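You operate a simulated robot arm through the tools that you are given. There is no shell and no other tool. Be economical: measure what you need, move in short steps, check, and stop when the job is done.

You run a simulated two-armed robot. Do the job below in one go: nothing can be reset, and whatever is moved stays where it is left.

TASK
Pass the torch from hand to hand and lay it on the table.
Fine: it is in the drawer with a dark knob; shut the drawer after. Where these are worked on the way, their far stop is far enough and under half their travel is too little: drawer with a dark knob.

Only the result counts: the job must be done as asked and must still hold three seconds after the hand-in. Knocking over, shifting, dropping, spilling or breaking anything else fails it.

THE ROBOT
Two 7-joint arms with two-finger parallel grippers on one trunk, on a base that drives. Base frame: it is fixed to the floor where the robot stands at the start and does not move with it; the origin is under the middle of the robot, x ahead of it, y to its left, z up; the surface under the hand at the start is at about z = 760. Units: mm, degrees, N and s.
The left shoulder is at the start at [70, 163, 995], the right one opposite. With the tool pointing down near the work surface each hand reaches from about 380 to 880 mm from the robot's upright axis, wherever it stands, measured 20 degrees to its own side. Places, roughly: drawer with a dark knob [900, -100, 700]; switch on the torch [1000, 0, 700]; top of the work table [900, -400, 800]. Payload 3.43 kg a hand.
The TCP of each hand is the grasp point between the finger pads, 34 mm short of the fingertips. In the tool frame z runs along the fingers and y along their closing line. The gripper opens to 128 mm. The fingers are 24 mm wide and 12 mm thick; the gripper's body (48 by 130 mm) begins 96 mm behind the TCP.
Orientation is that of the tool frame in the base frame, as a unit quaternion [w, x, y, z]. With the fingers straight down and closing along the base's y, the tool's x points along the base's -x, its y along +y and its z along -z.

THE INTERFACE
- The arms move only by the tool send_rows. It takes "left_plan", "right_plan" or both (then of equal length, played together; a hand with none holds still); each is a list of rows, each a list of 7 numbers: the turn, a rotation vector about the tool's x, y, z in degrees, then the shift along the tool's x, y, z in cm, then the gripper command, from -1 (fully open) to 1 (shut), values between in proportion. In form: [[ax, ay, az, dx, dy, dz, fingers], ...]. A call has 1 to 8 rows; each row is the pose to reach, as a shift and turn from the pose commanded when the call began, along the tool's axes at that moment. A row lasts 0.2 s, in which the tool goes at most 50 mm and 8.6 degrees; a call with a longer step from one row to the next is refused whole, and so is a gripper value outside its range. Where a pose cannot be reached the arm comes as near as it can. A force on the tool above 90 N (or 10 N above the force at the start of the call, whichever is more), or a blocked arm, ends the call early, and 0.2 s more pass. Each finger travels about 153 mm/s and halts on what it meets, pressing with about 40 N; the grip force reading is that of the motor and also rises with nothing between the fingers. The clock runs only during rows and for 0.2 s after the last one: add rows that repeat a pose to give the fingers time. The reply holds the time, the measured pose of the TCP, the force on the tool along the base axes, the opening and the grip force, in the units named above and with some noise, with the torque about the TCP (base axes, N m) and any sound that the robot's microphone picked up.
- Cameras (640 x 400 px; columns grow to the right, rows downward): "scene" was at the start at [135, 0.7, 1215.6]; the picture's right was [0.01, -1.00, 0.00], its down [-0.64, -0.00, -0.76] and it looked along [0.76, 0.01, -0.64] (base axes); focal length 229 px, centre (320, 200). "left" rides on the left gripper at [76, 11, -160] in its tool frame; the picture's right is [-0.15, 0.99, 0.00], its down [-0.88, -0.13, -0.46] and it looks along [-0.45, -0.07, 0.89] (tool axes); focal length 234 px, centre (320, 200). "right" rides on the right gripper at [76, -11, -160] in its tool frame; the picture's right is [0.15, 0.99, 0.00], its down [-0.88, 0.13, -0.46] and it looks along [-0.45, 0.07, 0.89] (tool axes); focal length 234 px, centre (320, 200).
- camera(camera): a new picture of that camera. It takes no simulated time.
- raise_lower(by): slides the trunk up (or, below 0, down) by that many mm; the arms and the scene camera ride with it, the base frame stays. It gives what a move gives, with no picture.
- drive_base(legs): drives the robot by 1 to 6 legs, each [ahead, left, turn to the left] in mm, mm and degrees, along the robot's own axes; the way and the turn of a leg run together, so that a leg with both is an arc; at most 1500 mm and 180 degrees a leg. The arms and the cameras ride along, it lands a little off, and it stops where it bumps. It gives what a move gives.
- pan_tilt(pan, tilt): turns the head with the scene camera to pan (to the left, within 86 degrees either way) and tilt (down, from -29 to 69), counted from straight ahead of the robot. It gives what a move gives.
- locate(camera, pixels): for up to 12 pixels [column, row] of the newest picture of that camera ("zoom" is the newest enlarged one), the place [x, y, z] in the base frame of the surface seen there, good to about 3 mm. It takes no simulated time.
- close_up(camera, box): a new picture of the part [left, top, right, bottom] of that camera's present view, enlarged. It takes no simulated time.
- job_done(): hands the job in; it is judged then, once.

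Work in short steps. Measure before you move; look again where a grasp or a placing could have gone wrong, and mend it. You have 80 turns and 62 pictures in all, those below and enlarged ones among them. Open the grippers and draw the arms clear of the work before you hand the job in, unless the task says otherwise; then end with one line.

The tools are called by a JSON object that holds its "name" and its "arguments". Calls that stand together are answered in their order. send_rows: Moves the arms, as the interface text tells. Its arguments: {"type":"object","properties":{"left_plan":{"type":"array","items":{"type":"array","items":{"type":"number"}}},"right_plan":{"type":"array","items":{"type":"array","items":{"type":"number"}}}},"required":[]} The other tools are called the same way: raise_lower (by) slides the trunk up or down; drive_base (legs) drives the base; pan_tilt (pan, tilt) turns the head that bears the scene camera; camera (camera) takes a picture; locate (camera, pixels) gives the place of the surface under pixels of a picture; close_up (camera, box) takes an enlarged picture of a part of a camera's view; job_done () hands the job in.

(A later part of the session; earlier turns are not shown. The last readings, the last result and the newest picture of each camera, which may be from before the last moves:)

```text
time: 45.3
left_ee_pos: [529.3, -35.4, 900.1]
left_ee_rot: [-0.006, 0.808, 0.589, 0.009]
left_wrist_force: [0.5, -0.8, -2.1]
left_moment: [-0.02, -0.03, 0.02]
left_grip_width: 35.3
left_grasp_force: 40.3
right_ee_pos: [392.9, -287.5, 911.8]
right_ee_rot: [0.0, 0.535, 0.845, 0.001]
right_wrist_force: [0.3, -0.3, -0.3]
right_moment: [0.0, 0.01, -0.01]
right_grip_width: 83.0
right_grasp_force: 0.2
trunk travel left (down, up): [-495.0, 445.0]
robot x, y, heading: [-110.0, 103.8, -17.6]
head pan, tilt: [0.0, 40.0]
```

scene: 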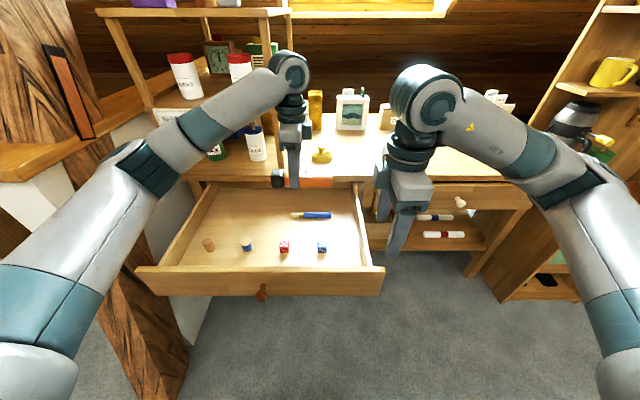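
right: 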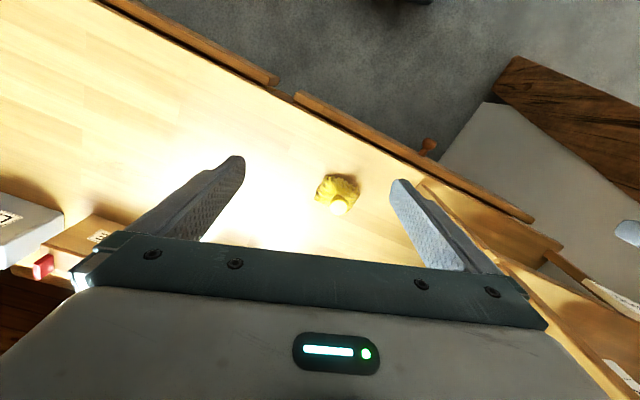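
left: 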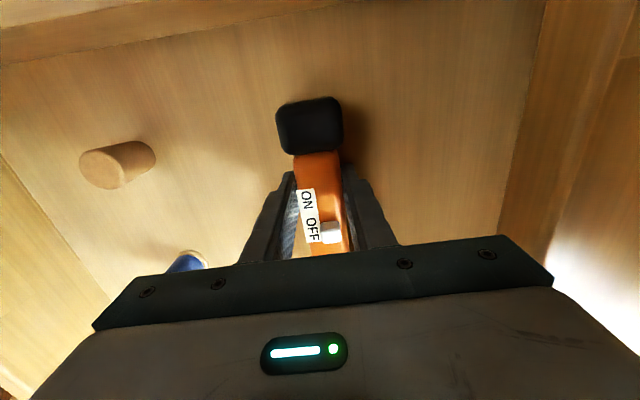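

Right yaw +90° is reachable. I finish the yaw (43°), then tilt it 15° away from the left hand and bring it up near the torch tail.

{"name": "send_rows", "arguments": {"right_plan": [[0, 0, 8.5, 0, 0, 0, -0.3], [0, 0, 17, 0, 0, 0, -0.3], [0, 0, 25.5, 0, 0, 0, -0.3], [0, 0, 34, 0, 0, 0, -0.3], [0, 0, 42.5, 0, 0, 0, -0.3], [0, 0, 43.2, 0, 0, 0, -0.3]]}}

{"name": "send_rows", "arguments": {"right_plan": [[0, 5, 0, 2, 1, -2, -0.3], [0, 10, 0, 4, 2, -4, -0.3], [0, 15, 0, 7, 3, -6, -0.3], [0, 15, 0, 10, 4, -8, -0.3], [0, 15, 0, 12, 5.3, -8, -0.3]]}}

{"name": "camera", "arguments": {"camera": "scene"}}

{"name": "camera", "arguments": {"camera": "right"}}

```text
time: 46.7
left_ee_pos: [528.4, -35.7, 900.0]
left_ee_rot: [-0.005, 0.808, 0.589, 0.009]
left_wrist_force: [-0.3, 0.4, -0.7]
left_moment: [0.03, 0.01, 0.05]
left_grip_width: 35.0
left_grasp_force: 39.7
right_ee_pos: [394.3, -288.3, 910.9]
right_ee_rot: [0.0, 0.808, 0.589, 0.001]
right_wrist_force: [0.5, 0.2, 0.7]
right_moment: [0.01, 0.0, -0.02]
right_grip_width: 83.2
right_grasp_force: 0.1
trunk travel left (down, up): [-495.0, 445.0]
robot x, y, heading: [-108.4, 101.6, -18.1]
head pan, tilt: [0.0, 40.0]
```

```text
time: 47.9
left_ee_pos: [530.1, -35.7, 899.7]
left_ee_rot: [-0.006, 0.808, 0.59, 0.008]
left_wrist_force: [-0.1, -0.4, -1.4]
left_moment: [0.02, 0.03, 0.0]
left_grip_width: 35.1
left_grasp_force: 40.3
right_ee_pos: [482.9, -190.0, 993.3]
right_ee_rot: [-0.076, 0.8, 0.585, 0.107]
right_wrist_force: [0.5, -0.2, -0.9]
right_moment: [-0.03, -0.02, -0.03]
right_grip_width: 83.0
right_grasp_force: 0.2
trunk travel left (down, up): [-495.0, 445.0]
robot x, y, heading: [-112.5, 102.9, -18.0]
head pan, tilt: [0.0, 40.0]
```

```text
39 pictures are left
```

scene: 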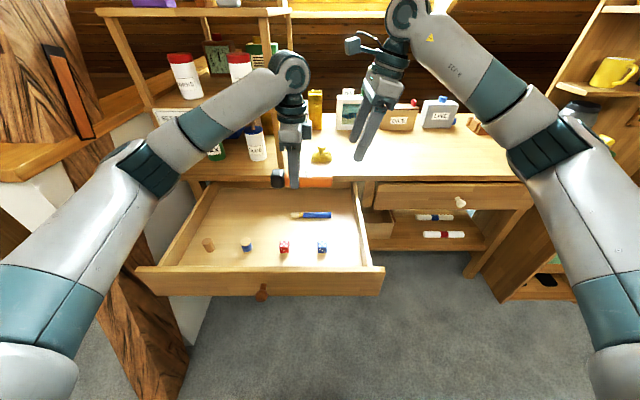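

```text
38 pictures are left
```

right: 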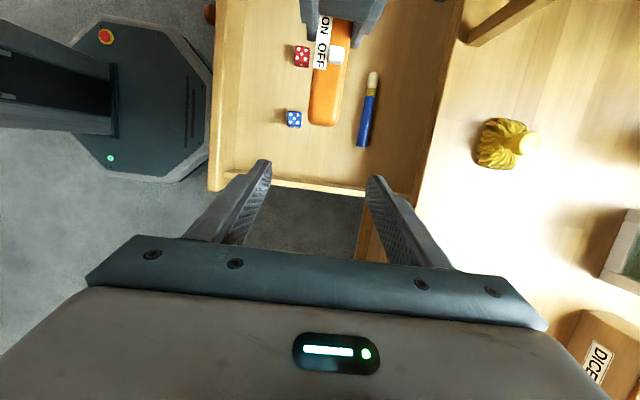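

I take a closer look at the right hand (its protruding box) and the torch.

{"name": "close_up", "arguments": {"camera": "scene", "box": [250, 0, 450, 200]}}

{"name": "locate", "arguments": {"camera": "right", "pixels": [[325, 115], [325, 90], [330, 70], [336, 50], [312, 90], [342, 90]]}}

```text
2.00 times, centred on (350, 100) of scene
```

zoom: 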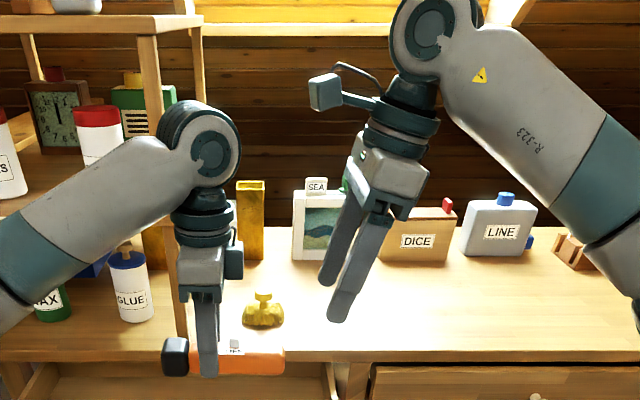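

```text
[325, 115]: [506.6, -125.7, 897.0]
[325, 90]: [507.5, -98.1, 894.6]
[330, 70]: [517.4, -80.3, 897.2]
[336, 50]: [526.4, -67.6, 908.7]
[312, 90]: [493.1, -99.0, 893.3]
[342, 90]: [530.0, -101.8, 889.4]
```

The right camera sticks out on its +x side toward the left wrist, so I tilt the right hand to 38° and approach the tail along its own axis (146 mm), first stopping short.

{"name": "send_rows", "arguments": {"right_plan": [[0, 8, 0, 0, 0, 0, -0.3], [0, 16, 0, 0, 0, 0, -0.3], [0, 23, 0, 0, 0, 0, -0.3]]}}

{"name": "send_rows", "arguments": {"right_plan": [[0, 0, 0, 0.1, 0, 2.5, -0.3], [0, 0, 0, 0.2, 0, 5, -0.3], [0, 0, 0, 0.3, -0.2, 7.5, -0.3], [0, 0, 0, 0.3, -0.2, 9.5, -0.3]]}}

{"name": "close_up", "arguments": {"camera": "scene", "box": [250, 30, 450, 230]}}

{"name": "camera", "arguments": {"camera": "right"}}

```text
time: 48.7
left_ee_pos: [529.1, -35.6, 899.1]
left_ee_rot: [-0.006, 0.808, 0.589, 0.008]
left_wrist_force: [-1.6, -1.0, -1.3]
left_moment: [0.04, -0.02, 0.0]
left_grip_width: 35.0
left_grasp_force: 40.4
right_ee_pos: [481.2, -190.3, 991.3]
right_ee_rot: [-0.193, 0.763, 0.558, 0.264]
right_wrist_force: [-0.2, 0.2, -0.2]
right_moment: [-0.01, 0.01, 0.01]
right_grip_width: 83.4
right_grasp_force: 0.1
trunk travel left (down, up): [-495.0, 445.0]
robot x, y, heading: [-109.3, 98.1, -17.9]
head pan, tilt: [0.0, 40.0]
```

```text
time: 49.7
left_ee_pos: [528.9, -35.9, 899.2]
left_ee_rot: [-0.006, 0.808, 0.59, 0.01]
left_wrist_force: [0.4, -0.4, -1.9]
left_moment: [0.03, -0.01, -0.03]
left_grip_width: 35.3
left_grasp_force: 40.4
right_ee_pos: [497.5, -131.0, 917.9]
right_ee_rot: [-0.191, 0.763, 0.558, 0.263]
right_wrist_force: [-0.2, 0.8, -0.2]
right_moment: [-0.01, -0.02, 0.02]
right_grip_width: 83.1
right_grasp_force: 0.1
trunk travel left (down, up): [-495.0, 445.0]
robot x, y, heading: [-107.4, 99.0, -18.1]
head pan, tilt: [0.0, 40.0]
```

```text
2.00 times, centred on (350, 130) of scene
```

zoom: 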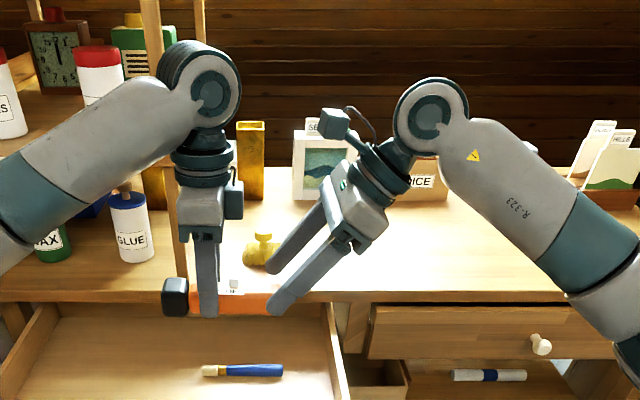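

```text
35 pictures are left
```

right: 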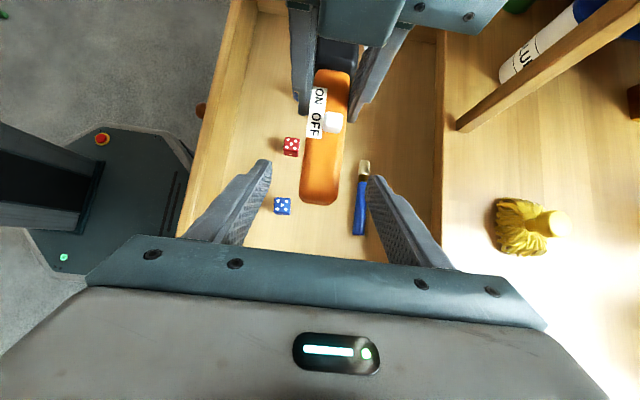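

The tail lies between the right fingers (around (320,190)). I advance the last 50 mm and close.

{"name": "send_rows", "arguments": {"right_plan": [[0, 0, 0, 0.1, 0.1, 2, -0.3], [0, 0, 0, 0.2, 0.2, 4, -0.3], [0, 0, 0, 0.2, 0.2, 5, -0.3], [0, 0, 0, 0.2, 0.2, 5, 0.1], [0, 0, 0, 0.2, 0.2, 5, 0.35], [0, 0, 0, 0.2, 0.2, 5, 0.5], [0, 0, 0, 0.2, 0.2, 5, 1], [0, 0, 0, 0.2, 0.2, 5, 1]]}}

{"name": "close_up", "arguments": {"camera": "scene", "box": [250, 30, 450, 230]}}

{"name": "camera", "arguments": {"camera": "right"}}

```text
time: 51.5
left_ee_pos: [529.6, -35.7, 899.8]
left_ee_rot: [-0.006, 0.808, 0.589, 0.009]
left_wrist_force: [14.3, -4.6, -2.1]
left_moment: [-0.09, -0.27, 0.52]
left_grip_width: 35.2
left_grasp_force: 40.4
right_ee_pos: [510.7, -99.6, 880.4]
right_ee_rot: [-0.192, 0.763, 0.559, 0.263]
right_wrist_force: [-14.5, 4.3, 0.5]
right_moment: [0.05, -0.07, 0.46]
right_grip_width: 35.4
right_grasp_force: 40.0
trunk travel left (down, up): [-495.0, 445.0]
robot x, y, heading: [-110.7, 100.5, -18.1]
head pan, tilt: [0.0, 40.0]
```

```text
2.00 times, centred on (350, 130) of scene
```

zoom: 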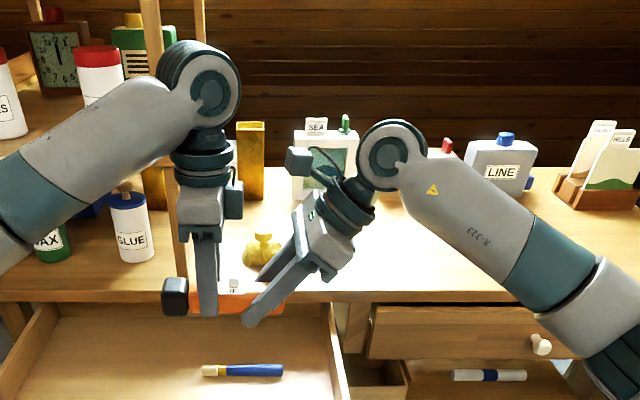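

```text
33 pictures are left
```

right: 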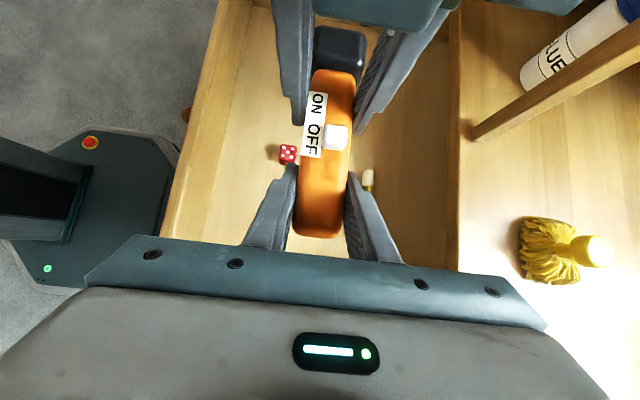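

Both hands hold the torch (35 mm each). I open the left hand, then raise it off and to the left.

{"name": "send_rows", "arguments": {"left_plan": [[0, 0, 0, 0, 0, 0, 0.2], [0, 0, 0, 0, 0, 0, -0.2], [0, 0, 0, 0, 0, 0, -0.3], [0, 0, 0, 0, 0, -3, -0.3], [0, 0, 0, 0, 0, -6, -0.3], [0, 0, 0, 2, -1, -10, -0.3], [0, 0, 0, 5, -2, -12, -0.3], [0, 0, 0, 8, -4, -13, -0.3]], "right_plan": [[0, 0, 0, 0, 0, 0, 1], [0, 0, 0, 0, 0, 0, 1], [0, 0, 0, 0, 0, 0, 1], [0, 0, 0, 0, 0, 0, 1], [0, 0, 0, 0, 0, 0, 1], [0, 0, 0, 0, 0, 0, 1], [0, 0, 0, 0, 0, 0, 1], [0, 0, 0, 0, 0, 0, 1]]}}

{"name": "camera", "arguments": {"camera": "scene"}}

{"name": "camera", "arguments": {"camera": "right"}}

```text
time: 53.3
left_ee_pos: [516.1, 53.0, 1030.8]
left_ee_rot: [-0.005, 0.808, 0.589, 0.008]
left_wrist_force: [-0.6, 0.2, 0.9]
left_moment: [-0.07, -0.06, 0.0]
left_grip_width: 83.3
left_grasp_force: 0.2
right_ee_pos: [510.4, -99.0, 880.0]
right_ee_rot: [-0.191, 0.763, 0.558, 0.263]
right_wrist_force: [-0.1, 0.2, 0.0]
right_moment: [-0.1, 0.03, 0.0]
right_grip_width: 35.8
right_grasp_force: 40.4
trunk travel left (down, up): [-495.0, 445.0]
robot x, y, heading: [-108.8, 105.1, -18.2]
head pan, tilt: [0.0, 40.0]
```

```text
32 pictures are left
```

scene: 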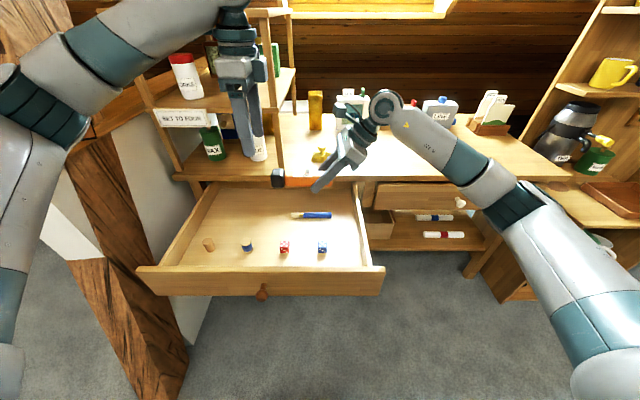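

```text
31 pictures are left
```

right: 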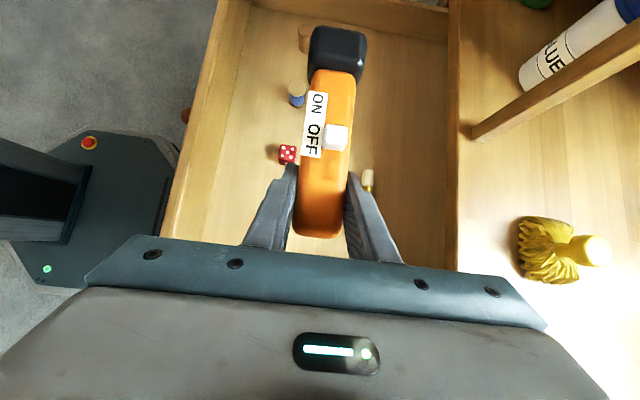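

The torch is now in the right hand only. I measure the free table area right of the brush and the base's front edge before I drive to lay it down.

{"name": "locate", "arguments": {"camera": "scene", "pixels": [[400, 165], [470, 165], [480, 140], [440, 150], [520, 170], [325, 158], [490, 128], [430, 120], [558, 175]]}}

{"name": "locate", "arguments": {"camera": "right", "pixels": [[175, 150], [160, 190], [130, 130], [110, 200], [205, 150]]}}

```text
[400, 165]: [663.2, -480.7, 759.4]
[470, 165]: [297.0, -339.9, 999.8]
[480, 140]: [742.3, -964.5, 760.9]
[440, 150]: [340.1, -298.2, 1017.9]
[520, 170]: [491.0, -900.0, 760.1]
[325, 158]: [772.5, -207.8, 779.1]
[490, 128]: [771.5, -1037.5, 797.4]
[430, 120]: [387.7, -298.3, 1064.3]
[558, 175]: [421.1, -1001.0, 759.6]
```

```text
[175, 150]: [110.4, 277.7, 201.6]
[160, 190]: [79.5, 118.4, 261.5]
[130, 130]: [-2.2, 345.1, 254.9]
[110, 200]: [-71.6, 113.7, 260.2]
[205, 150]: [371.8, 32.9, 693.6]
```

Base height is only 260 mm so it passes under the drawer. I drive 190 right and 80 ahead, keeping both hands high.

{"name": "drive_base", "arguments": {"legs": [[0, -190, 0], [80, 0, 0]]}}

{"name": "camera", "arguments": {"camera": "scene"}}

```text
time: 55.5
left_ee_pos: [533.5, -153.4, 1030.6]
left_ee_rot: [-0.006, 0.808, 0.589, 0.008]
left_wrist_force: [0.4, -1.0, -0.3]
left_moment: [0.02, 0.04, -0.01]
left_grip_width: 83.1
left_grasp_force: 0.2
right_ee_pos: [527.3, -306.9, 878.5]
right_ee_rot: [-0.192, 0.763, 0.558, 0.263]
right_wrist_force: [0.4, 0.5, -1.9]
right_moment: [-0.09, 0.06, 0.03]
right_grip_width: 35.6
right_grasp_force: 39.9
trunk travel left (down, up): [-495.0, 445.0]
robot x, y, heading: [-92.5, -103.2, -18.3]
head pan, tilt: [0.0, 40.0]
```

```text
30 pictures are left
```

scene: 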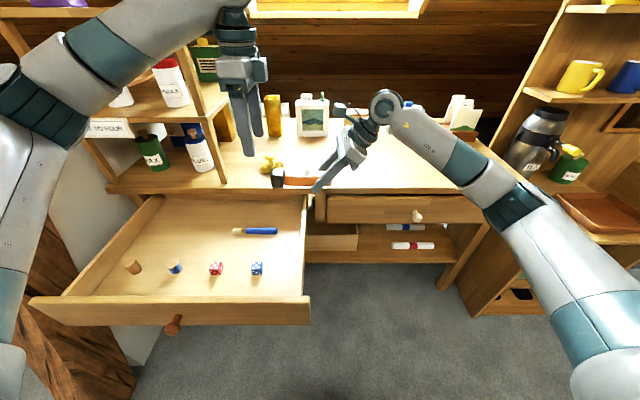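

The right fingertips' tilted corners hang about 12 mm below the torch, so laying it would be a drop. I have the left hand briefly re-hold it (reverse of its exit path) so that the right can regrip shallower.

{"name": "send_rows", "arguments": {"left_plan": [[0, 0, 0, -3, 2, 1, -0.3], [0, 0, 0, -6, 3, 3, -0.3], [0, 0, 0, -8, 4, 6, -0.3], [0, 0, 0, -8, 4, 9, -0.3], [0, 0, 0, -8, 4, 12, -0.3], [0, 0, 0, -8, 4, 13, -0.3], [0, 0, 0, -8, 4, 13, 0.3], [0, 0, 0, -8, 4, 13, 0.4]], "right_plan": [[0, 0, 0, 0, 0, 0, 1], [0, 0, 0, 0, 0, 0, 1], [0, 0, 0, 0, 0, 0, 1], [0, 0, 0, 0, 0, 0, 1], [0, 0, 0, 0, 0, 0, 1], [0, 0, 0, 0, 0, 0, 1], [0, 0, 0, 0, 0, 0, 1], [0, 0, 0, 0, 0, 0, 1]]}}

{"name": "send_rows", "arguments": {"left_plan": [[0, 0, 0, 0, 0, 0, 0.7], [0, 0, 0, 0, 0, 0, 1], [0, 0, 0, 0, 0, 0, 1]], "right_plan": [[0, 0, 0, 0, 0, 0, 1], [0, 0, 0, 0, 0, 0, 1], [0, 0, 0, 0, 0, 0, 1]]}}

{"name": "camera", "arguments": {"camera": "right"}}

```text
time: 57.3
left_ee_pos: [548.7, -240.2, 898.0]
left_ee_rot: [-0.006, 0.808, 0.589, 0.009]
left_wrist_force: [-2.8, 0.4, 0.5]
left_moment: [0.02, 0.01, -0.01]
left_grip_width: 39.2
left_grasp_force: 0.7
right_ee_pos: [526.2, -306.5, 879.6]
right_ee_rot: [-0.191, 0.764, 0.557, 0.264]
right_wrist_force: [2.3, 0.3, -1.8]
right_moment: [-0.09, 0.05, -0.09]
right_grip_width: 35.7
right_grasp_force: 40.1
trunk travel left (down, up): [-495.0, 445.0]
robot x, y, heading: [-91.5, -102.0, -18.1]
head pan, tilt: [0.0, 40.0]
```

```text
time: 58.1
left_ee_pos: [548.5, -240.4, 898.4]
left_ee_rot: [-0.006, 0.809, 0.588, 0.008]
left_wrist_force: [-16.3, 3.6, 1.2]
left_moment: [-0.15, 0.23, -0.45]
left_grip_width: 35.4
left_grasp_force: 40.1
right_ee_pos: [526.4, -307.3, 878.7]
right_ee_rot: [-0.191, 0.764, 0.557, 0.265]
right_wrist_force: [16.1, -3.9, -3.1]
right_moment: [0.02, 0.13, -0.79]
right_grip_width: 35.7
right_grasp_force: 39.8
trunk travel left (down, up): [-495.0, 445.0]
robot x, y, heading: [-93.8, -98.9, -18.2]
head pan, tilt: [0.0, 40.0]
```

```text
29 pictures are left
```

right: 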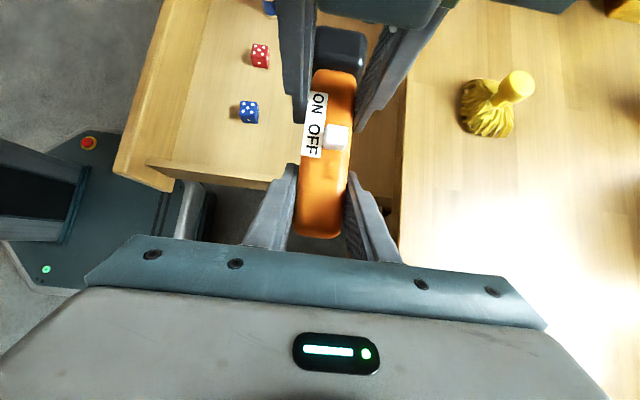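

Both hold it again. The right opens, withdraws 18 mm along its axis, and closes again.

{"name": "send_rows", "arguments": {"left_plan": [[0, 0, 0, 0, 0, 0, 1], [0, 0, 0, 0, 0, 0, 1], [0, 0, 0, 0, 0, 0, 1], [0, 0, 0, 0, 0, 0, 1], [0, 0, 0, 0, 0, 0, 1], [0, 0, 0, 0, 0, 0, 1], [0, 0, 0, 0, 0, 0, 1], [0, 0, 0, 0, 0, 0, 1]], "right_plan": [[0, 0, 0, 0, 0, 0, 0.3], [0, 0, 0, 0, 0, 0, 0.1], [0, 0, 0, 0, 0, -1, 0.1], [0, 0, 0, 0, 0, -1.8, 0.1], [0, 0, 0, 0, 0, -1.8, 0.3], [0, 0, 0, 0, 0, -1.8, 0.6], [0, 0, 0, 0, 0, -1.8, 1], [0, 0, 0, 0, 0, -1.8, 1]]}}

{"name": "send_rows", "arguments": {"left_plan": [[0, 0, 0, 0, 0, 0, 0.2], [0, 0, 0, 0, 0, 0, -0.2], [0, 0, 0, 0, 0, 0, -0.3], [0, 0, 0, 0, 0, -3, -0.3], [0, 0, 0, 0, 0, -6, -0.3], [0, 0, 0, 2, -1, -10, -0.3], [0, 0, 0, 5, -2, -12, -0.3], [0, 0, 0, 8, -4, -13, -0.3]], "right_plan": [[0, 0, 0, 0, 0, 0, 1], [0, 0, 0, 0, 0, 0, 1], [0, 0, 0, 0, 0, 0, 1], [0, 0, 0, 0, 0, 0, 1], [0, 0, 0, 0, 0, 0, 1], [0, 0, 0, 0, 0, 0, 1], [0, 0, 0, 0, 0, 0, 1], [0, 0, 0, 0, 0, 0, 1]]}}

{"name": "camera", "arguments": {"camera": "scene"}}

{"name": "camera", "arguments": {"camera": "right"}}

```text
time: 59.9
left_ee_pos: [547.8, -239.9, 898.5]
left_ee_rot: [-0.006, 0.808, 0.588, 0.008]
left_wrist_force: [-11.4, 2.6, 0.2]
left_moment: [0.03, 0.16, -0.41]
left_grip_width: 35.3
left_grasp_force: 39.7
right_ee_pos: [522.6, -317.6, 893.1]
right_ee_rot: [-0.191, 0.764, 0.556, 0.265]
right_wrist_force: [11.8, -3.4, -0.8]
right_moment: [-0.23, -0.03, -0.58]
right_grip_width: 35.6
right_grasp_force: 39.8
trunk travel left (down, up): [-495.0, 445.0]
robot x, y, heading: [-97.6, -99.4, -18.3]
head pan, tilt: [0.0, 40.0]
```

```text
time: 61.7
left_ee_pos: [532.4, -151.3, 1030.4]
left_ee_rot: [-0.006, 0.808, 0.589, 0.008]
left_wrist_force: [-0.7, -0.5, 0.1]
left_moment: [-0.04, -0.02, -0.01]
left_grip_width: 83.0
left_grasp_force: 0.1
right_ee_pos: [521.4, -316.6, 894.1]
right_ee_rot: [-0.19, 0.764, 0.557, 0.264]
right_wrist_force: [-0.7, -0.2, 0.2]
right_moment: [-0.13, 0.07, -0.01]
right_grip_width: 35.5
right_grasp_force: 39.8
trunk travel left (down, up): [-495.0, 445.0]
robot x, y, heading: [-95.0, -104.5, -18.1]
head pan, tilt: [0.0, 40.0]
```

```text
28 pictures are left
```

scene: 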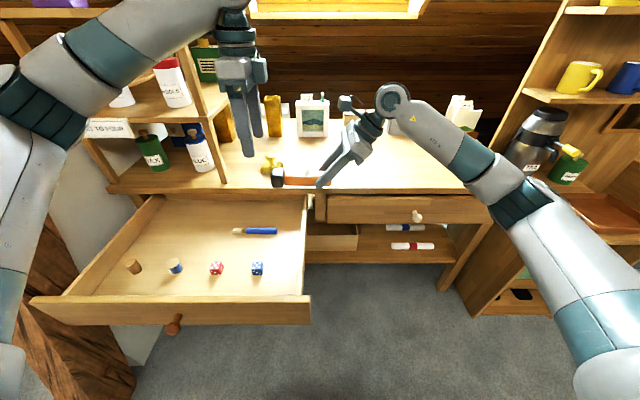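

```text
27 pictures are left
```

right: 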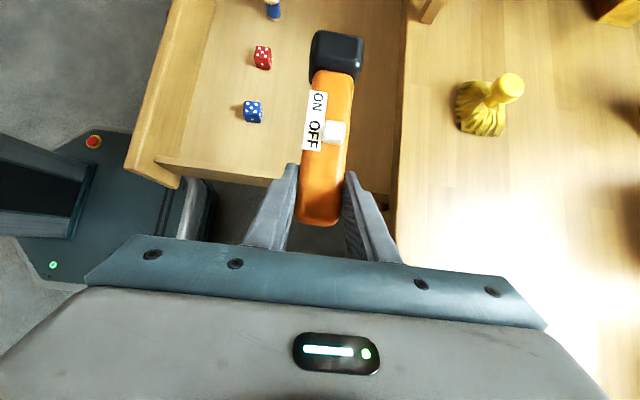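

Regripped well. I measure the torch's level and height, and the table area ahead.

{"name": "locate", "arguments": {"camera": "right", "pixels": [[336, 50], [338, 85], [330, 160], [322, 200], [318, 215], [440, 220], [480, 180], [480, 110], [460, 300]]}}

{"name": "locate", "arguments": {"camera": "scene", "pixels": [[300, 181], [280, 180], [275, 185], [290, 186], [420, 175], [270, 160], [310, 130], [395, 135], [455, 125]]}}

```text
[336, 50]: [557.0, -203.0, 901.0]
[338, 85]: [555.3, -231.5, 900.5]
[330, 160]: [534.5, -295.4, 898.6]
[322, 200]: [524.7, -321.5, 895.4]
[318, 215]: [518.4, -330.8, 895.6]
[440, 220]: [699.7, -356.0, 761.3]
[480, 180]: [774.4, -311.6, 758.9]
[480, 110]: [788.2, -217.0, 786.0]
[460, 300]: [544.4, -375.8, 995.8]
```

```text
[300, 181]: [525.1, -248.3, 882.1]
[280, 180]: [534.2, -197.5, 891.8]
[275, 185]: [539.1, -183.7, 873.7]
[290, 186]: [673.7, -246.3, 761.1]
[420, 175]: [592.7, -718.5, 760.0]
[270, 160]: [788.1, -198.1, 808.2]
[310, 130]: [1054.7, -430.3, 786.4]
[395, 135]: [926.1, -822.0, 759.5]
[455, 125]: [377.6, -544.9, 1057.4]
```

Torch bottom is at z≈859, table at 760. I carry it over the table (u +181, v −64) at the same height.

{"name": "send_rows", "arguments": {"right_plan": [[0, 0, 0, -0.5, 2.5, -0.4, 1], [0, 0, 0, -1.2, 5.5, -0.9, 1], [0, 0, 0, -2, 8.5, -1.5, 1], [0, 0, 0, -2.8, 11.5, -2.2, 1], [0, 0, 0, -3.7, 14.5, -2.9, 1], [0, 0, 0, -4.6, 17, -3.6, 1], [0, 0, 0, -5, 18.1, -3.9, 1]]}}

{"name": "send_rows", "arguments": {"right_plan": [[0, 0, 0, -1.2, 0, 1.6, 1], [0, 0, 0, -2.5, 0, 3.2, 1], [0, 0, 0, -3.7, 0, 4.7, 1], [0, 0, 0, -4.6, 0, 5.9, 1], [0, 0, 0, -4.9, 0, 6.3, 1]]}}

{"name": "camera", "arguments": {"camera": "scene"}}

{"name": "camera", "arguments": {"camera": "right"}}

```text
time: 63.3
left_ee_pos: [532.6, -152.4, 1030.0]
left_ee_rot: [-0.006, 0.809, 0.588, 0.009]
left_wrist_force: [-1.0, 0.4, -0.8]
left_moment: [0.03, 0.02, -0.05]
left_grip_width: 83.1
left_grasp_force: 0.1
right_ee_pos: [674.7, -432.4, 893.9]
right_ee_rot: [-0.191, 0.763, 0.558, 0.264]
right_wrist_force: [-0.4, 0.1, 0.3]
right_moment: [-0.13, 0.04, -0.01]
right_grip_width: 35.5
right_grasp_force: 40.5
trunk travel left (down, up): [-495.0, 445.0]
robot x, y, heading: [-93.3, -104.3, -18.0]
head pan, tilt: [0.0, 40.0]
```

```text
time: 64.5
left_ee_pos: [532.3, -152.4, 1029.2]
left_ee_rot: [-0.006, 0.808, 0.589, 0.009]
left_wrist_force: [1.1, 0.0, -0.5]
left_moment: [0.0, 0.01, 0.02]
left_grip_width: 83.3
left_grasp_force: 0.0
right_ee_pos: [675.1, -431.6, 813.7]
right_ee_rot: [-0.191, 0.764, 0.558, 0.263]
right_wrist_force: [0.4, 0.1, 0.0]
right_moment: [-0.09, 0.01, 0.0]
right_grip_width: 35.5
right_grasp_force: 39.9
trunk travel left (down, up): [-495.0, 445.0]
robot x, y, heading: [-90.1, -104.6, -18.2]
head pan, tilt: [0.0, 40.0]
```

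```text
26 pictures are left
```

scene: 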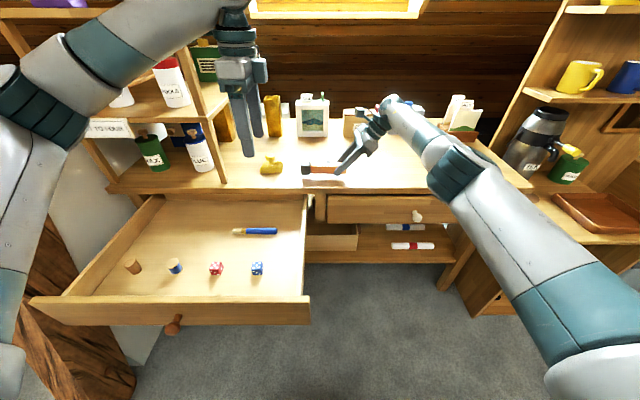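

```text
25 pictures are left
```

right: 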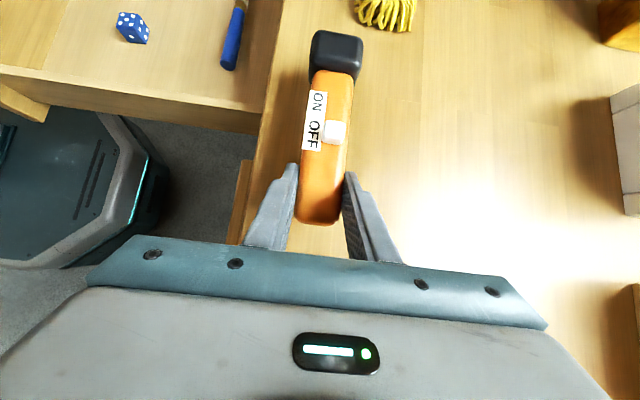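

Torch is 17 mm or so above clear tabletop. I lower 14 mm, then in small steps watch the force.

{"name": "send_rows", "arguments": {"right_plan": [[0, 0, 0, -0.4, 0, 0.5, 1], [0, 0, 0, -0.74, 0, 0.95, 1], [0, 0, 0, -0.86, 0, 1.1, 1], [0, 0, 0, -0.86, 0, 1.1, 1]]}}

{"name": "send_rows", "arguments": {"right_plan": [[0, 0, 0, -0.06, 0, 0.08, 1], [0, 0, 0, -0.12, 0, 0.16, 1], [0, 0, 0, -0.12, 0, 0.16, 1]]}}

{"name": "close_up", "arguments": {"camera": "scene", "box": [270, 100, 430, 200]}}

```text
time: 65.5
left_ee_pos: [533.1, -153.1, 1029.8]
left_ee_rot: [-0.006, 0.808, 0.589, 0.009]
left_wrist_force: [-0.7, -1.2, 0.8]
left_moment: [-0.01, 0.0, 0.01]
left_grip_width: 83.5
left_grasp_force: 0.1
right_ee_pos: [676.6, -433.1, 800.2]
right_ee_rot: [-0.191, 0.764, 0.557, 0.264]
right_wrist_force: [-0.7, -0.2, 0.8]
right_moment: [-0.1, 0.01, 0.02]
right_grip_width: 35.4
right_grasp_force: 39.7
trunk travel left (down, up): [-495.0, 445.0]
robot x, y, heading: [-91.2, -105.0, -18.0]
head pan, tilt: [0.0, 40.0]
```

```text
time: 66.3
left_ee_pos: [531.7, -152.4, 1029.5]
left_ee_rot: [-0.006, 0.809, 0.588, 0.009]
left_wrist_force: [-0.1, 0.3, 0.2]
left_moment: [0.03, -0.01, -0.03]
left_grip_width: 83.0
left_grasp_force: 0.0
right_ee_pos: [675.8, -432.3, 797.9]
right_ee_rot: [-0.191, 0.764, 0.558, 0.262]
right_wrist_force: [-0.1, 0.6, -0.4]
right_moment: [-0.12, 0.01, -0.01]
right_grip_width: 35.4
right_grasp_force: 39.9
trunk travel left (down, up): [-495.0, 445.0]
robot x, y, heading: [-90.0, -104.4, -17.9]
head pan, tilt: [0.0, 40.0]
```

```text
4.00 times, centred on (350, 150) of scene
```

zoom: 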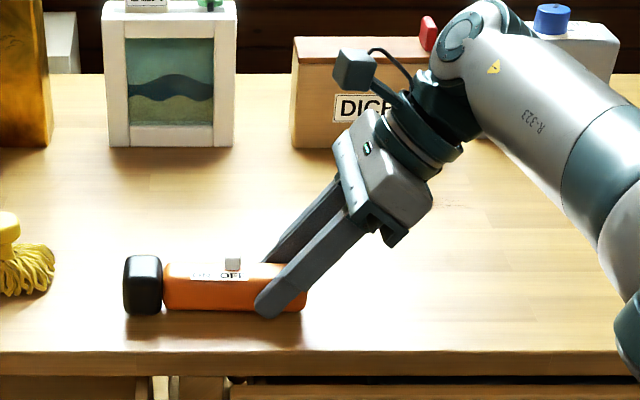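

No contact yet, about 1–3 mm left. I lower in 1 mm steps.

{"name": "send_rows", "arguments": {"right_plan": [[0, 0, 0, -0.06, 0, 0.08, 1], [0, 0, 0, -0.06, 0, 0.08, 1]]}}

{"name": "send_rows", "arguments": {"right_plan": [[0, 0, 0, -0.06, 0, 0.08, 1], [0, 0, 0, -0.06, 0, 0.08, 1]]}}

```text
time: 66.9
left_ee_pos: [533.7, -154.2, 1029.6]
left_ee_rot: [-0.005, 0.809, 0.588, 0.009]
left_wrist_force: [-0.3, -0.4, 0.2]
left_moment: [0.01, -0.01, -0.02]
left_grip_width: 83.6
left_grasp_force: 0.1
right_ee_pos: [674.7, -431.4, 796.0]
right_ee_rot: [-0.192, 0.764, 0.557, 0.263]
right_wrist_force: [0.4, -0.4, 0.4]
right_moment: [-0.1, 0.04, -0.03]
right_grip_width: 35.6
right_grasp_force: 40.0
trunk travel left (down, up): [-495.0, 445.0]
robot x, y, heading: [-91.5, -101.0, -18.1]
head pan, tilt: [0.0, 40.0]
```

```text
time: 67.5
left_ee_pos: [533.0, -152.4, 1029.3]
left_ee_rot: [-0.006, 0.809, 0.587, 0.009]
left_wrist_force: [0.2, -0.4, 0.0]
left_moment: [-0.01, 0.01, 0.02]
left_grip_width: 83.2
left_grasp_force: 0.1
right_ee_pos: [675.9, -432.7, 795.5]
right_ee_rot: [-0.191, 0.764, 0.557, 0.264]
right_wrist_force: [0.4, -0.2, 0.6]
right_moment: [-0.07, 0.0, 0.03]
right_grip_width: 35.8
right_grasp_force: 39.9
trunk travel left (down, up): [-495.0, 445.0]
robot x, y, heading: [-96.5, -104.0, -18.0]
head pan, tilt: [0.0, 40.0]
```

{"name": "send_rows", "arguments": {"right_plan": [[0, 0, 0, -0.06, 0, 0.08, 1], [0, 0, 0, -0.1, 0, 0.12, 1], [0, 0, 0, -0.1, 0, 0.12, 1]]}}

{"name": "close_up", "arguments": {"camera": "scene", "box": [285, 140, 365, 190]}}

```text
time: 68.3
left_ee_pos: [533.3, -152.6, 1029.6]
left_ee_rot: [-0.005, 0.809, 0.588, 0.008]
left_wrist_force: [-0.1, -0.4, -0.2]
left_moment: [0.0, -0.01, -0.01]
left_grip_width: 83.2
left_grasp_force: 0.1
right_ee_pos: [675.0, -432.1, 795.0]
right_ee_rot: [-0.192, 0.763, 0.558, 0.264]
right_wrist_force: [0.3, 0.6, 0.0]
right_moment: [0.06, 0.03, -0.03]
right_grip_width: 35.3
right_grasp_force: 40.0
trunk travel left (down, up): [-495.0, 445.0]
robot x, y, heading: [-95.1, -104.1, -18.3]
head pan, tilt: [0.0, 40.0]
```

```text
8.00 times, centred on (325, 165) of scene
```

zoom: 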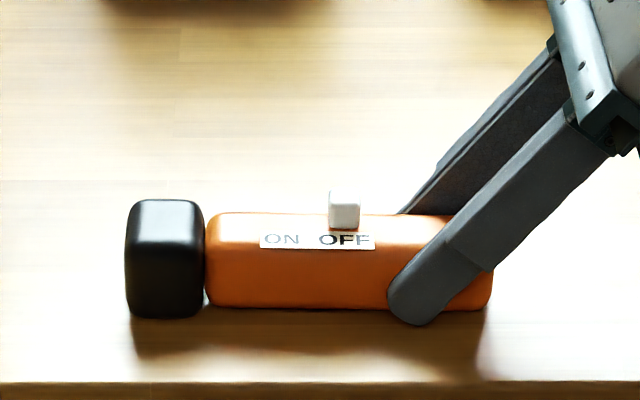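

The torque has flipped, so the torch is resting (head touches). I open gently and withdraw along the finger axis.

{"name": "send_rows", "arguments": {"right_plan": [[0, 0, 0, 0, 0, 0, 0.4], [0, 0, 0, 0, 0, 0, 0.2], [0, 0, 0, 0, 0, 0, -0.1], [0, 0, 0, 0, 0, 0, -0.2], [0, 0, 0, 0, 0, -3, -0.2], [0, 0, 0, 0, 0, -7, -0.2], [0, 0, 0, 0, 0, -11, -0.2], [0, 0, 0, 0, 0, -15, -0.2]]}}

{"name": "camera", "arguments": {"camera": "scene"}}

```text
time: 70.1
left_ee_pos: [532.2, -153.2, 1029.3]
left_ee_rot: [-0.006, 0.808, 0.589, 0.01]
left_wrist_force: [-0.4, -0.6, -0.3]
left_moment: [0.02, -0.04, 0.02]
left_grip_width: 83.2
left_grasp_force: 0.1
right_ee_pos: [642.2, -520.4, 913.1]
right_ee_rot: [-0.191, 0.764, 0.556, 0.265]
right_wrist_force: [0.3, 0.2, 1.2]
right_moment: [0.03, -0.02, -0.03]
right_grip_width: 77.0
right_grasp_force: 0.1
right hand out of reach, approached as far as the arm can: row 8
trunk travel left (down, up): [-495.0, 445.0]
robot x, y, heading: [-92.9, -101.5, -17.9]
head pan, tilt: [0.0, 40.0]
```

```text
22 pictures are left
```

scene: 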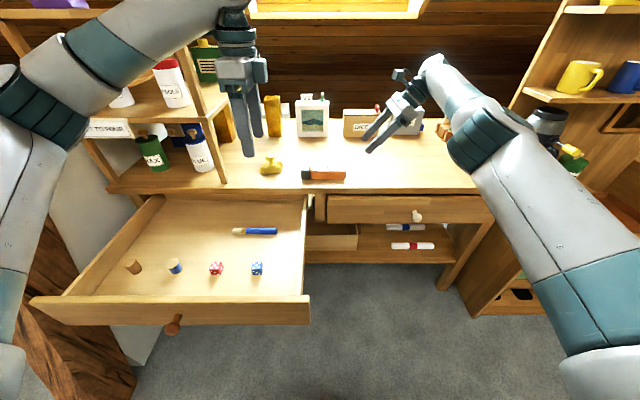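

The torch lies on the table. Now I back the base 350 mm, shift left 190 mm, and turn the left hand back to horizontal to push the drawer shut.

{"name": "drive_base", "arguments": {"legs": [[-350, 0, 0], [0, 190, 0]]}}

{"name": "send_rows", "arguments": {"left_plan": [[-4.619, -4.619, -4.619, 0, 0, 0, 0], [-9.238, -9.238, -9.238, 0, 0, 0, 0], [-13.857, -13.857, -13.857, 0, 0, 0, 0], [-18.476, -18.476, -18.476, 0, 0, 0, 0], [-23.095, -23.095, -23.095, 0, 0, 0, 0], [-27.714, -27.714, -27.714, 0, 0, 0, 0], [-32.333, -32.333, -32.333, 0, 0, 0, 0], [-36.952, -36.952, -36.952, 0, 0, 0, 0]]}}

{"name": "send_rows", "arguments": {"left_plan": [[-4.619, -4.619, -4.619, 0, 0, 0, 0], [-9.238, -9.238, -9.238, 0, 0, 0, 0], [-13.857, -13.857, -13.857, 0, 0, 0, 0], [-18.476, -18.476, -18.476, 0, 0, 0, 0], [-23.095, -23.095, -23.095, 0, 0, 0, 0], [-27.714, -27.714, -27.714, 0, 0, 0, 0], [-32.333, -32.333, -32.333, 0, 0, 0, 0]]}}

{"name": "raise_lower", "arguments": {"by": -220}}

{"name": "camera", "arguments": {"camera": "scene"}}

```text
time: 73.5
left_ee_pos: [254.1, 142.1, 1030.3]
left_ee_rot: [-0.005, 0.806, 0.591, 0.009]
left_wrist_force: [0.5, -0.1, 0.6]
left_moment: [0.0, 0.04, -0.01]
left_grip_width: 83.4
left_grasp_force: 0.0
right_ee_pos: [366.6, -225.2, 913.4]
right_ee_rot: [-0.192, 0.762, 0.56, 0.263]
right_wrist_force: [0.0, 0.5, -0.2]
right_moment: [-0.02, 0.01, 0.0]
right_grip_width: 76.9
right_grasp_force: 0.0
trunk travel left (down, up): [-495.0, 445.0]
robot x, y, heading: [-368.5, 186.8, -17.7]
head pan, tilt: [0.0, 40.0]
```

```text
time: 75.3
left_ee_pos: [254.3, 141.9, 1029.5]
left_ee_rot: [0.426, 0.507, 0.747, -0.058]
left_wrist_force: [-0.1, 0.2, 0.0]
left_moment: [0.02, 0.03, 0.02]
left_grip_width: 63.8
left_grasp_force: 0.2
right_ee_pos: [366.8, -225.4, 912.2]
right_ee_rot: [-0.192, 0.762, 0.56, 0.263]
right_wrist_force: [-0.3, -0.7, 0.2]
right_moment: [0.0, -0.01, 0.01]
right_grip_width: 77.0
right_grasp_force: 0.1
trunk travel left (down, up): [-495.0, 445.0]
robot x, y, heading: [-370.0, 186.5, -17.9]
head pan, tilt: [0.0, 40.0]
```

```text
time: 77.0
left_ee_pos: [254.1, 141.7, 1028.7]
left_ee_rot: [0.7, 0.113, 0.698, -0.101]
left_wrist_force: [-1.0, 0.8, 0.3]
left_moment: [0.0, 0.01, -0.01]
left_grip_width: 64.2
left_grasp_force: 0.0
right_ee_pos: [367.2, -225.9, 913.0]
right_ee_rot: [-0.193, 0.762, 0.56, 0.264]
right_wrist_force: [-0.3, -0.5, -0.1]
right_moment: [0.02, 0.0, 0.01]
right_grip_width: 76.9
right_grasp_force: 0.0
trunk travel left (down, up): [-495.0, 445.0]
robot x, y, heading: [-371.1, 189.4, -17.8]
head pan, tilt: [0.0, 40.0]
```

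```text
time: 79.0
left_ee_pos: [253.3, 140.0, 818.3]
left_ee_rot: [0.701, 0.116, 0.696, -0.101]
left_wrist_force: [0.1, -0.7, 1.0]
left_moment: [0.0, 0.0, 0.0]
left_grip_width: 64.1
left_grasp_force: 0.0
right_ee_pos: [367.7, -227.2, 724.1]
right_ee_rot: [-0.188, 0.758, 0.558, 0.28]
right_wrist_force: [2.8, -6.0, 34.8]
right_moment: [1.01, 1.22, 0.09]
right_grip_width: 74.0
right_grasp_force: 0.0
trunk travel left (down, up): [-282.0, 658.0]
robot x, y, heading: [-373.7, 190.0, -18.0]
head pan, tilt: [0.0, 40.0]
stopped: the force on the tool passed its limit at 97 N (the readings are from after the stop); the commanded pose is now the measured one
```

```text
21 pictures are left
```

scene: 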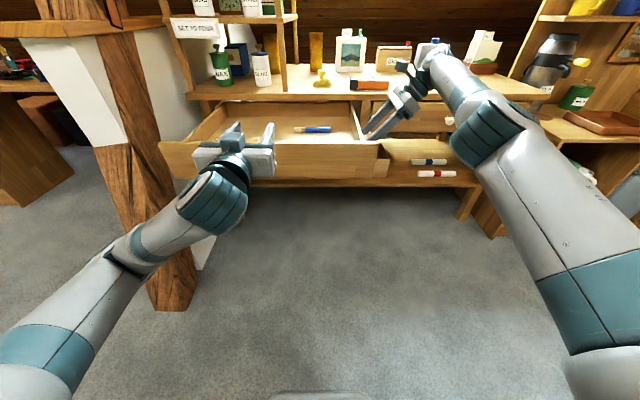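

I overlooked the right hand: it came down on the drawer's right side (force 35 N). I raise the trunk straight back up 120 mm and inspect.

{"name": "raise_lower", "arguments": {"by": 120}}

{"name": "camera", "arguments": {"camera": "scene"}}

{"name": "camera", "arguments": {"camera": "right"}}

```text
time: 80.5
left_ee_pos: [254.4, 139.9, 936.4]
left_ee_rot: [0.7, 0.116, 0.697, -0.101]
left_wrist_force: [1.3, -0.3, 0.8]
left_moment: [0.04, 0.03, -0.01]
left_grip_width: 64.0
left_grasp_force: 0.1
right_ee_pos: [367.6, -226.2, 834.5]
right_ee_rot: [-0.19, 0.76, 0.558, 0.274]
right_wrist_force: [0.3, 0.1, 0.5]
right_moment: [0.01, -0.02, -0.01]
right_grip_width: 77.0
right_grasp_force: 0.2
trunk travel left (down, up): [-402.0, 538.0]
robot x, y, heading: [-375.3, 188.1, -18.0]
head pan, tilt: [0.0, 40.0]
```

```text
20 pictures are left
```

scene: 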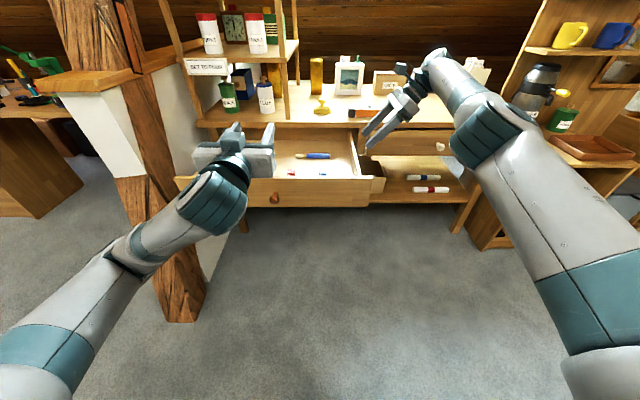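

```text
19 pictures are left
```

right: 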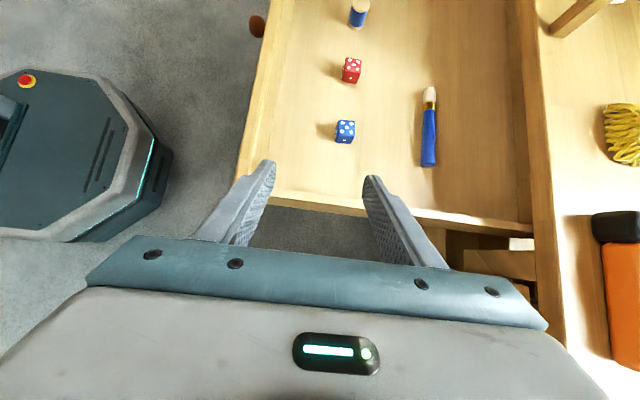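

Drawer contents look undisturbed. I move the right hand clear: to the right, back and up, before lowering again.

{"name": "send_rows", "arguments": {"right_plan": [[0, 0, 0, -1, -3, -1.7, -0.2], [0, 0, 0, -2, -6, -3.4, -0.2], [0, 0, 0, -3, -9, -5.1, -0.2], [0, 0, 0, -4, -12, -6.8, -0.2], [0, 0, 0, -5, -15, -8.5, -0.2], [0, 0, 0, -6, -18, -9.8, -0.2], [0, 0, 0, -7, -20, -10.5, -0.2]]}}

{"name": "camera", "arguments": {"camera": "scene"}}

```text
time: 82.2
left_ee_pos: [252.7, 140.2, 936.9]
left_ee_rot: [0.7, 0.116, 0.697, -0.101]
left_wrist_force: [-0.7, 0.5, -0.5]
left_moment: [0.0, -0.03, -0.02]
left_grip_width: 63.9
left_grasp_force: 0.0
right_ee_pos: [139.5, -279.7, 869.9]
right_ee_rot: [-0.191, 0.759, 0.559, 0.275]
right_wrist_force: [0.3, 0.6, -0.4]
right_moment: [-0.01, -0.02, 0.02]
right_grip_width: 77.1
right_grasp_force: 0.2
trunk travel left (down, up): [-402.0, 538.0]
robot x, y, heading: [-372.0, 185.1, -17.9]
head pan, tilt: [0.0, 40.0]
```

```text
18 pictures are left
```

scene: 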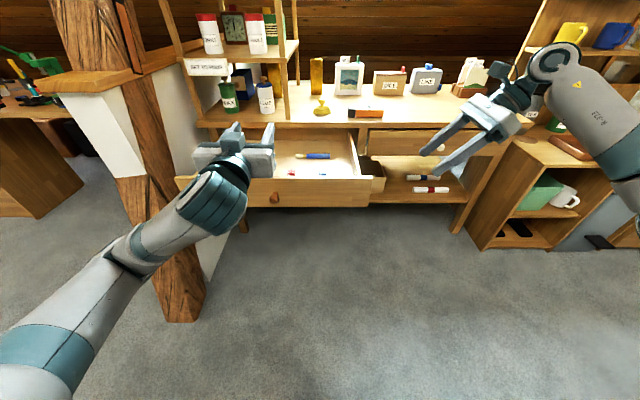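

Right hand is clear. I check the knob at (275,198), then lower the trunk 130 mm and the left hand to knob height.

{"name": "locate", "arguments": {"camera": "scene", "pixels": [[275, 198], [274, 202], [330, 195], [362, 113], [350, 113], [378, 113]]}}

{"name": "raise_lower", "arguments": {"by": -130}}

{"name": "send_rows", "arguments": {"left_plan": [[0, 0, 0, 4, 0, 0, 0], [0, 0, 0, 8, 0, 0, 0], [0, 0, 0, 12, 0, 0, 0], [0, 0, 0, 14, 0, 0, 0]]}}

{"name": "camera", "arguments": {"camera": "left"}}

```text
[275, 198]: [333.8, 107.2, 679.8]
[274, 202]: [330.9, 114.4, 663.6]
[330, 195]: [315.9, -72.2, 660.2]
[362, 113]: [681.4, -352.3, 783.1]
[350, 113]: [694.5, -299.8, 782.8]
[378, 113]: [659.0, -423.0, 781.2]
```

```text
time: 83.7
left_ee_pos: [254.2, 138.8, 807.3]
left_ee_rot: [0.7, 0.116, 0.697, -0.101]
left_wrist_force: [0.7, -0.2, -0.6]
left_moment: [0.0, 0.02, 0.0]
left_grip_width: 63.9
left_grasp_force: 0.0
right_ee_pos: [139.9, -278.3, 740.4]
right_ee_rot: [-0.191, 0.759, 0.559, 0.274]
right_wrist_force: [-0.4, 0.0, 0.5]
right_moment: [-0.02, -0.01, 0.01]
right_grip_width: 77.0
right_grasp_force: 0.1
trunk travel left (down, up): [-272.0, 668.0]
robot x, y, heading: [-371.7, 186.5, -18.2]
head pan, tilt: [0.0, 40.0]
```

```text
time: 84.7
left_ee_pos: [252.0, 141.9, 665.0]
left_ee_rot: [0.701, 0.114, 0.697, -0.1]
left_wrist_force: [-0.5, 1.0, 0.3]
left_moment: [0.0, -0.04, -0.01]
left_grip_width: 63.8
left_grasp_force: 0.0
right_ee_pos: [140.1, -280.3, 740.3]
right_ee_rot: [-0.19, 0.759, 0.559, 0.274]
right_wrist_force: [0.0, 1.1, 0.0]
right_moment: [0.02, -0.02, 0.02]
right_grip_width: 76.7
right_grasp_force: 0.1
trunk travel left (down, up): [-272.0, 668.0]
robot x, y, heading: [-374.6, 186.7, -17.9]
head pan, tilt: [0.0, 40.0]
```

```text
17 pictures are left
```

left: 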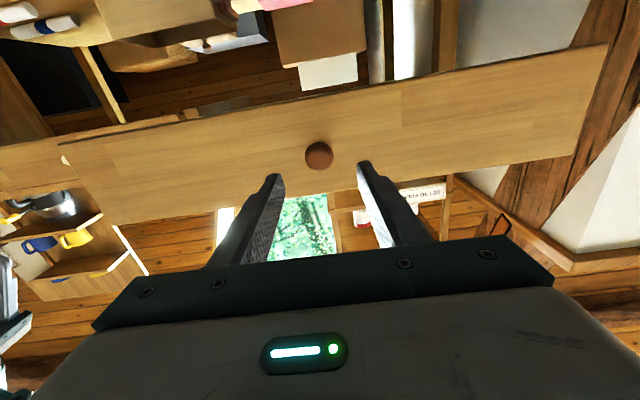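

The knob (320,155) is between the open fingers; their tips will press the panel on both sides of it. I push 240 mm with the arm.

{"name": "send_rows", "arguments": {"left_plan": [[0, 0, 0, 0, 0, 3, 0], [0, 0, 0, 0, 0, 6, 0], [0, 0, 0, 0, 0, 8.5, 0], [0, 0, 0, 0, 0, 11, 0], [0, 0, 0, 0, 0, 14, 0], [0, 0, 0, 0, 0, 17, 0], [0, 0, 0, 0, 0, 20, 0], [0, 0, 0, 0, 0, 23, 0]]}}

{"name": "camera", "arguments": {"camera": "scene"}}

```text
time: 86.5
left_ee_pos: [473.7, 73.0, 666.6]
left_ee_rot: [0.7, 0.116, 0.697, -0.101]
left_wrist_force: [0.2, -0.2, 0.5]
left_moment: [-0.02, 0.02, -0.02]
left_grip_width: 63.9
left_grasp_force: 0.3
right_ee_pos: [140.8, -280.1, 740.7]
right_ee_rot: [-0.19, 0.759, 0.558, 0.275]
right_wrist_force: [0.5, 0.0, -0.5]
right_moment: [0.01, 0.02, -0.01]
right_grip_width: 76.7
right_grasp_force: 0.0
trunk travel left (down, up): [-272.0, 668.0]
robot x, y, heading: [-372.1, 188.6, -17.8]
head pan, tilt: [0.0, 40.0]
```

```text
16 pictures are left
```

scene: 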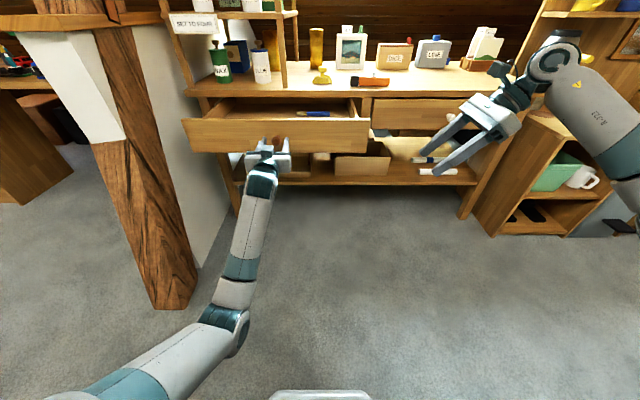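

The drawer is going in smoothly. I drive the base forward 190 mm to continue.

{"name": "drive_base", "arguments": {"legs": [[190, 0, 0]]}}

{"name": "camera", "arguments": {"camera": "scene"}}

```text
time: 88.1
left_ee_pos: [652.4, 14.8, 665.9]
left_ee_rot: [0.7, 0.116, 0.697, -0.102]
left_wrist_force: [1.2, 0.4, -0.6]
left_moment: [0.02, -0.01, -0.03]
left_grip_width: 64.0
left_grasp_force: 0.0
right_ee_pos: [320.0, -337.8, 739.5]
right_ee_rot: [-0.191, 0.759, 0.559, 0.274]
right_wrist_force: [1.1, -0.4, 0.1]
right_moment: [0.01, 0.05, 0.02]
right_grip_width: 76.9
right_grasp_force: 0.1
trunk travel left (down, up): [-272.0, 668.0]
robot x, y, heading: [-190.8, 128.7, -17.8]
head pan, tilt: [0.0, 40.0]
```

```text
15 pictures are left
```

scene: 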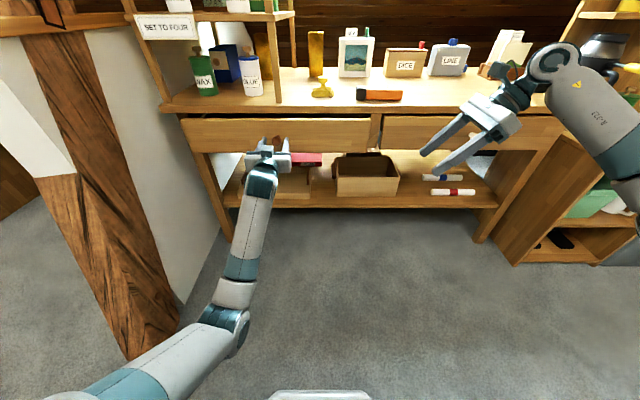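

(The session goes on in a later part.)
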